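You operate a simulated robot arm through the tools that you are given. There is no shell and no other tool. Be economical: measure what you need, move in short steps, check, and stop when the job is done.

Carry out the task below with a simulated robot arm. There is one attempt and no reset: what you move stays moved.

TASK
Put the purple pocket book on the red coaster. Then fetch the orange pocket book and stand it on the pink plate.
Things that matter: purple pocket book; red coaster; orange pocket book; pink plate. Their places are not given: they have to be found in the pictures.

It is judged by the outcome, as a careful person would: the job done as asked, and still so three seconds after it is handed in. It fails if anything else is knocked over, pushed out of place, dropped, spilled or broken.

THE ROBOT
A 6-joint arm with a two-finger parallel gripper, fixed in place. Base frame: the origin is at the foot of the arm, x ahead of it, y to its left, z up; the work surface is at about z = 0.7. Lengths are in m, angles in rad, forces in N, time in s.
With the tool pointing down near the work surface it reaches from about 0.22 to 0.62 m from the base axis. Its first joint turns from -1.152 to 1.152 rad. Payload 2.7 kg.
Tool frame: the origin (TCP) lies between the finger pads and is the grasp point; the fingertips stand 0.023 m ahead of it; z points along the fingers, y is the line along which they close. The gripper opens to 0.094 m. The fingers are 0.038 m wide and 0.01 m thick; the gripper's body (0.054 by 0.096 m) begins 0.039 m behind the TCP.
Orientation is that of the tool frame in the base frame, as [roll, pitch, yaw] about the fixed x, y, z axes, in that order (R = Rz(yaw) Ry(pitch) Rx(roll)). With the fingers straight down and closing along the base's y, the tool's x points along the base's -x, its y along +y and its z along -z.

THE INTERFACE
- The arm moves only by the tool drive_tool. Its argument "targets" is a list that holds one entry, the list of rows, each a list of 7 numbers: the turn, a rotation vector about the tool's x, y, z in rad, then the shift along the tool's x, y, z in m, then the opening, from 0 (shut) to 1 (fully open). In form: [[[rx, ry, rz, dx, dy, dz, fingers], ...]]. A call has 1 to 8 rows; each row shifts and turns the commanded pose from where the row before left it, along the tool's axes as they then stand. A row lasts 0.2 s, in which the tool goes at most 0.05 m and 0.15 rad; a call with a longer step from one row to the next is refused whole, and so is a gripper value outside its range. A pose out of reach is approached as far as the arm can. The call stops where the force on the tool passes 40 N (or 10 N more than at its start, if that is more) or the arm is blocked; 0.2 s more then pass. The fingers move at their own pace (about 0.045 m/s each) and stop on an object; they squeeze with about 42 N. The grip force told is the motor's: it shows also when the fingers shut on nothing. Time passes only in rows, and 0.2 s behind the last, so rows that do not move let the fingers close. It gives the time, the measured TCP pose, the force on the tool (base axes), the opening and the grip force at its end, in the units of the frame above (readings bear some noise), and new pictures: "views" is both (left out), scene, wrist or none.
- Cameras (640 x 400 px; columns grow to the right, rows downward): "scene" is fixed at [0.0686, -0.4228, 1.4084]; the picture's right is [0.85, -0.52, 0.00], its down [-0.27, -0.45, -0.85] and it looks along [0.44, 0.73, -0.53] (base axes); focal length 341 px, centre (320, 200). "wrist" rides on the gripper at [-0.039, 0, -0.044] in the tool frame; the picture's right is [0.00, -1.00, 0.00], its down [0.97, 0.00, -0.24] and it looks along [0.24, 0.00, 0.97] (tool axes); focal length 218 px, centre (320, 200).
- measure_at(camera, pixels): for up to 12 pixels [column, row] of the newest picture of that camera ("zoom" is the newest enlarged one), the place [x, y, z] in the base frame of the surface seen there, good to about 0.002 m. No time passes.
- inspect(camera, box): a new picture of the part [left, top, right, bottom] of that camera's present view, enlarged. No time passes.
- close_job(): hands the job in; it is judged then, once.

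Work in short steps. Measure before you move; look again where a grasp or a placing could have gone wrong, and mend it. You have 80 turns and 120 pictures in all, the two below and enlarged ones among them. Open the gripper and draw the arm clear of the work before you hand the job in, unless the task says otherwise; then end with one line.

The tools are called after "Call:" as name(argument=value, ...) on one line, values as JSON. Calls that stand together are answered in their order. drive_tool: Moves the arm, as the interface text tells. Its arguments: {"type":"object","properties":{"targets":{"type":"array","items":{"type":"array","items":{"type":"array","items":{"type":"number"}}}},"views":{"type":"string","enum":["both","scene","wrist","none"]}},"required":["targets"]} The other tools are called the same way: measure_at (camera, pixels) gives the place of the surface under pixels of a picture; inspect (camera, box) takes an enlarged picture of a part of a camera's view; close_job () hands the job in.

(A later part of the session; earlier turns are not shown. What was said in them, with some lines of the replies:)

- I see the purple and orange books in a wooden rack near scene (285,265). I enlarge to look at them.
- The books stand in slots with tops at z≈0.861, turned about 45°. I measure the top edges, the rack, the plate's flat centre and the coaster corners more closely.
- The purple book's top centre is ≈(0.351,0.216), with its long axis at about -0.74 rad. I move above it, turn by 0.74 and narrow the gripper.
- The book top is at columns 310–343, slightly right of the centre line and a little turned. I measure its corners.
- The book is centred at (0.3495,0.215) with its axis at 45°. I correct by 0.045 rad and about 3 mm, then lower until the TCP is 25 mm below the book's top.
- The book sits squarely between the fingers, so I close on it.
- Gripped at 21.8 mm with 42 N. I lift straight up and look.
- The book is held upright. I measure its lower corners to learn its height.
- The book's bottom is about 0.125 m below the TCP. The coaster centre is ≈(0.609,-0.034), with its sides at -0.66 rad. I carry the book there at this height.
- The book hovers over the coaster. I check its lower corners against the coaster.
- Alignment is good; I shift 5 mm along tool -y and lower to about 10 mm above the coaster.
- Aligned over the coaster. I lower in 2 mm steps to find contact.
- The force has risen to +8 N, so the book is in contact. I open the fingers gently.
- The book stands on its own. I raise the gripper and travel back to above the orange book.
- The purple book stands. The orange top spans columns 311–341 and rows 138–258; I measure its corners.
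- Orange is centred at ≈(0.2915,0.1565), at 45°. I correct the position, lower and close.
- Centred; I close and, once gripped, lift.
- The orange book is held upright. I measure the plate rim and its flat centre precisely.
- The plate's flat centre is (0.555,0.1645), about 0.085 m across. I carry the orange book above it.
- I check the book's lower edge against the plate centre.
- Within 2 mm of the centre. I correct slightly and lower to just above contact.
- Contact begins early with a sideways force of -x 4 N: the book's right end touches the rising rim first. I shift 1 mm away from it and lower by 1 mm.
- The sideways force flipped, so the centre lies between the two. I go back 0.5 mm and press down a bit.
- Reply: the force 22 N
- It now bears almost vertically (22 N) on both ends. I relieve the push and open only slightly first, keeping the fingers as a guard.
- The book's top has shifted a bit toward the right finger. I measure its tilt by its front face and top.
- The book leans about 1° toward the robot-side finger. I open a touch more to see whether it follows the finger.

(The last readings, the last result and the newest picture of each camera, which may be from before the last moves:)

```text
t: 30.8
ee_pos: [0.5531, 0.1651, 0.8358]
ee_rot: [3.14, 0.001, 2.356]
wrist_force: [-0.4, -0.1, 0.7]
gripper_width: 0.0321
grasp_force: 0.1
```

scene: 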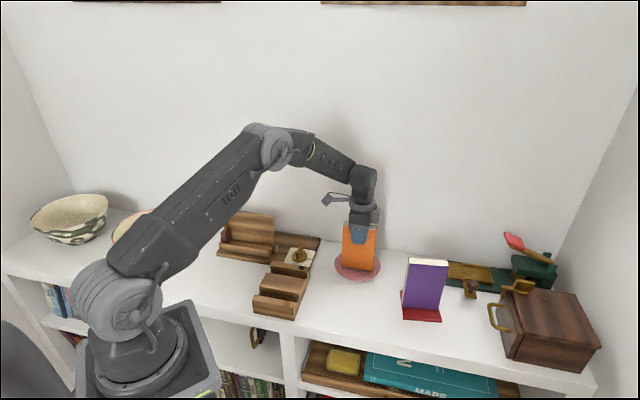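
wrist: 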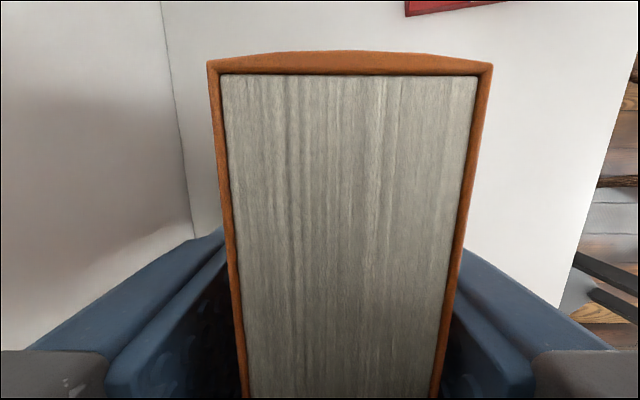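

The finger withdrew but the book stayed put (≤2 px), so it stands by itself. I wait 1.6 s with the fingers as a guard to check for creep.

Call:
drive_tool(targets=[[[0, 0, 0, 0, 0, 0, 0.34], [0, 0, 0, 0, 0, 0, 0.34], [0, 0, 0, 0, 0, 0, 0.34], [0, 0, 0, 0, 0, 0, 0.34], [0, 0, 0, 0, 0, 0, 0.34], [0, 0, 0, 0, 0, 0, 0.34], [0, 0, 0, 0, 0, 0, 0.34]]], views="both")

Call:
inspect(camera="scene", box=[325, 215, 395, 290])

```text
t: 32.4
ee_pos: [0.5535, 0.1637, 0.8364]
ee_rot: [3.139, 0.001, 2.357]
wrist_force: [0.4, 1.2, -1.0]
gripper_width: 0.0322
grasp_force: 0.1
```

scene: 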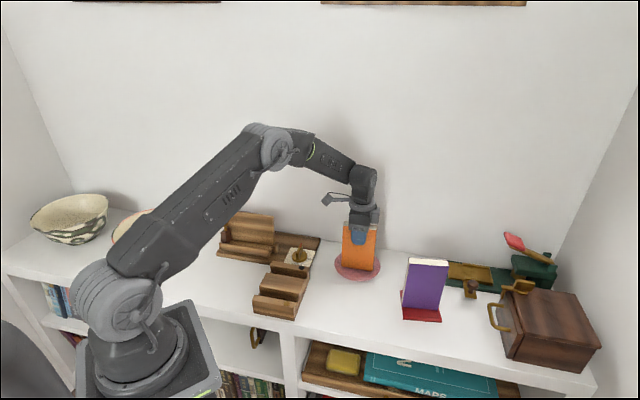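
wrist: 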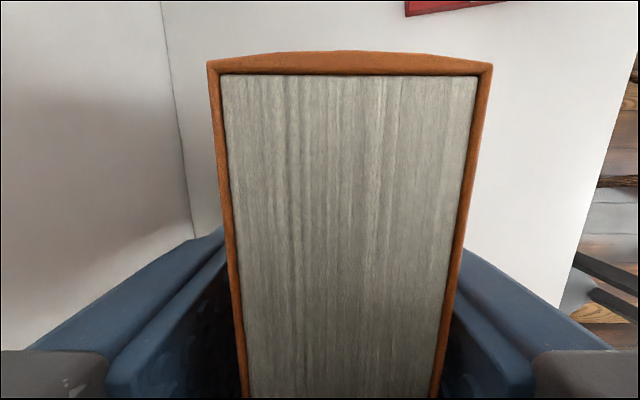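

```text
5.33 times, centred on (360, 252) of scene
```

zoom: 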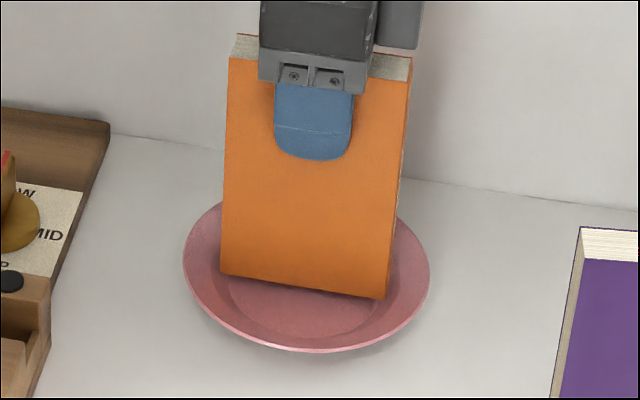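

No creep. I open wider and rise straight up slowly, then draw back.

Call:
drive_tool(targets=[[[0, 0, 0, 0, 0, 0, 0.5], [0, 0, 0, 0, 0, 0, 0.65], [0, 0, 0, 0, 0, 0, 0.65], [0, 0, 0, 0, -0.002, -0.01, 0.65], [0, 0, 0, 0, 0, -0.02, 0.65], [0, 0, 0, 0, 0, -0.03, 0.65], [0, 0, 0, 0, 0, -0.045, 0.65], [0, 0, 0, 0, 0, -0.045, 0.65]]], views="none")

Call:
drive_tool(targets=[[[0, 0, 0, 0.03, -0.03, 0, 0.8], [0, 0, 0, 0.03, -0.03, 0, 1], [0, 0, 0, 0.03, -0.03, 0, 1], [0, 0, 0, 0.03, -0.03, 0, 1], [0, 0, 0, 0, 0, 0, 1], [0, 0, 0, 0, 0, 0, 1], [0, 0, 0, 0, 0, 0, 1]]], views="both")

Call:
inspect(camera="scene", box=[310, 200, 470, 330])

```text
t: 34.2
ee_pos: [0.55, 0.161, 0.9881]
ee_rot: [3.141, 0.0, 2.355]
wrist_force: [0.5, 0.2, 0.1]
gripper_width: 0.0611
grasp_force: 0.1
```

```text
t: 35.8
ee_pos: [0.3805, 0.1612, 0.9858]
ee_rot: [3.14, -0.002, 2.358]
wrist_force: [0.1, -0.8, 0.1]
gripper_width: 0.094
grasp_force: 0.1
```

scene: 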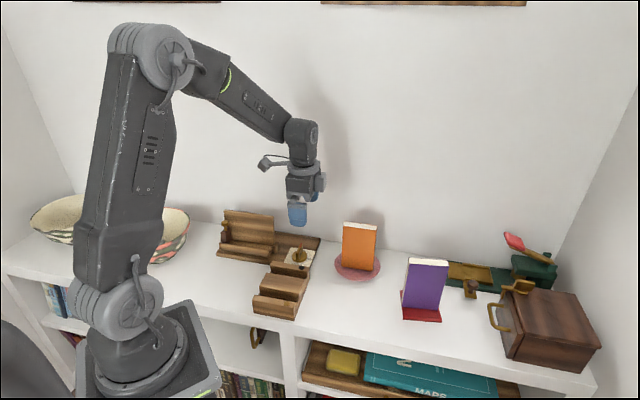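
wrist: 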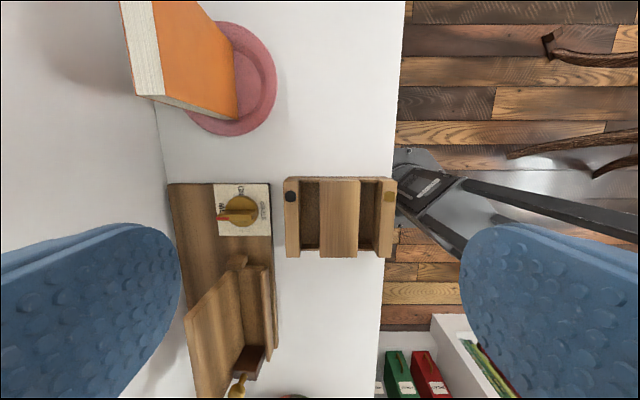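

```text
3.08 times, centred on (390, 265) of scene
```

zoom: 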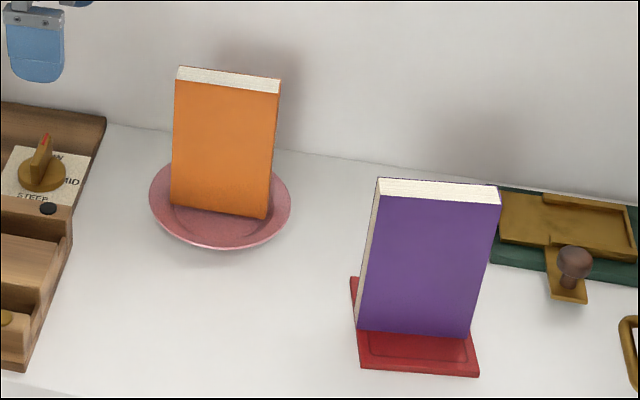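

Both books stand where they were asked to, and the arm is clear. I hand in.

Call:
close_job()

```text
The job is handed in.
```

The purple pocket book is standing on the red coaster and the orange one is standing on the pink plate. The orange book leaned about 1° when I let go, because its bottom edge sits slightly up on the plate's rim, but it stayed put. In the last pictures nothing else had been knocked over or moved.
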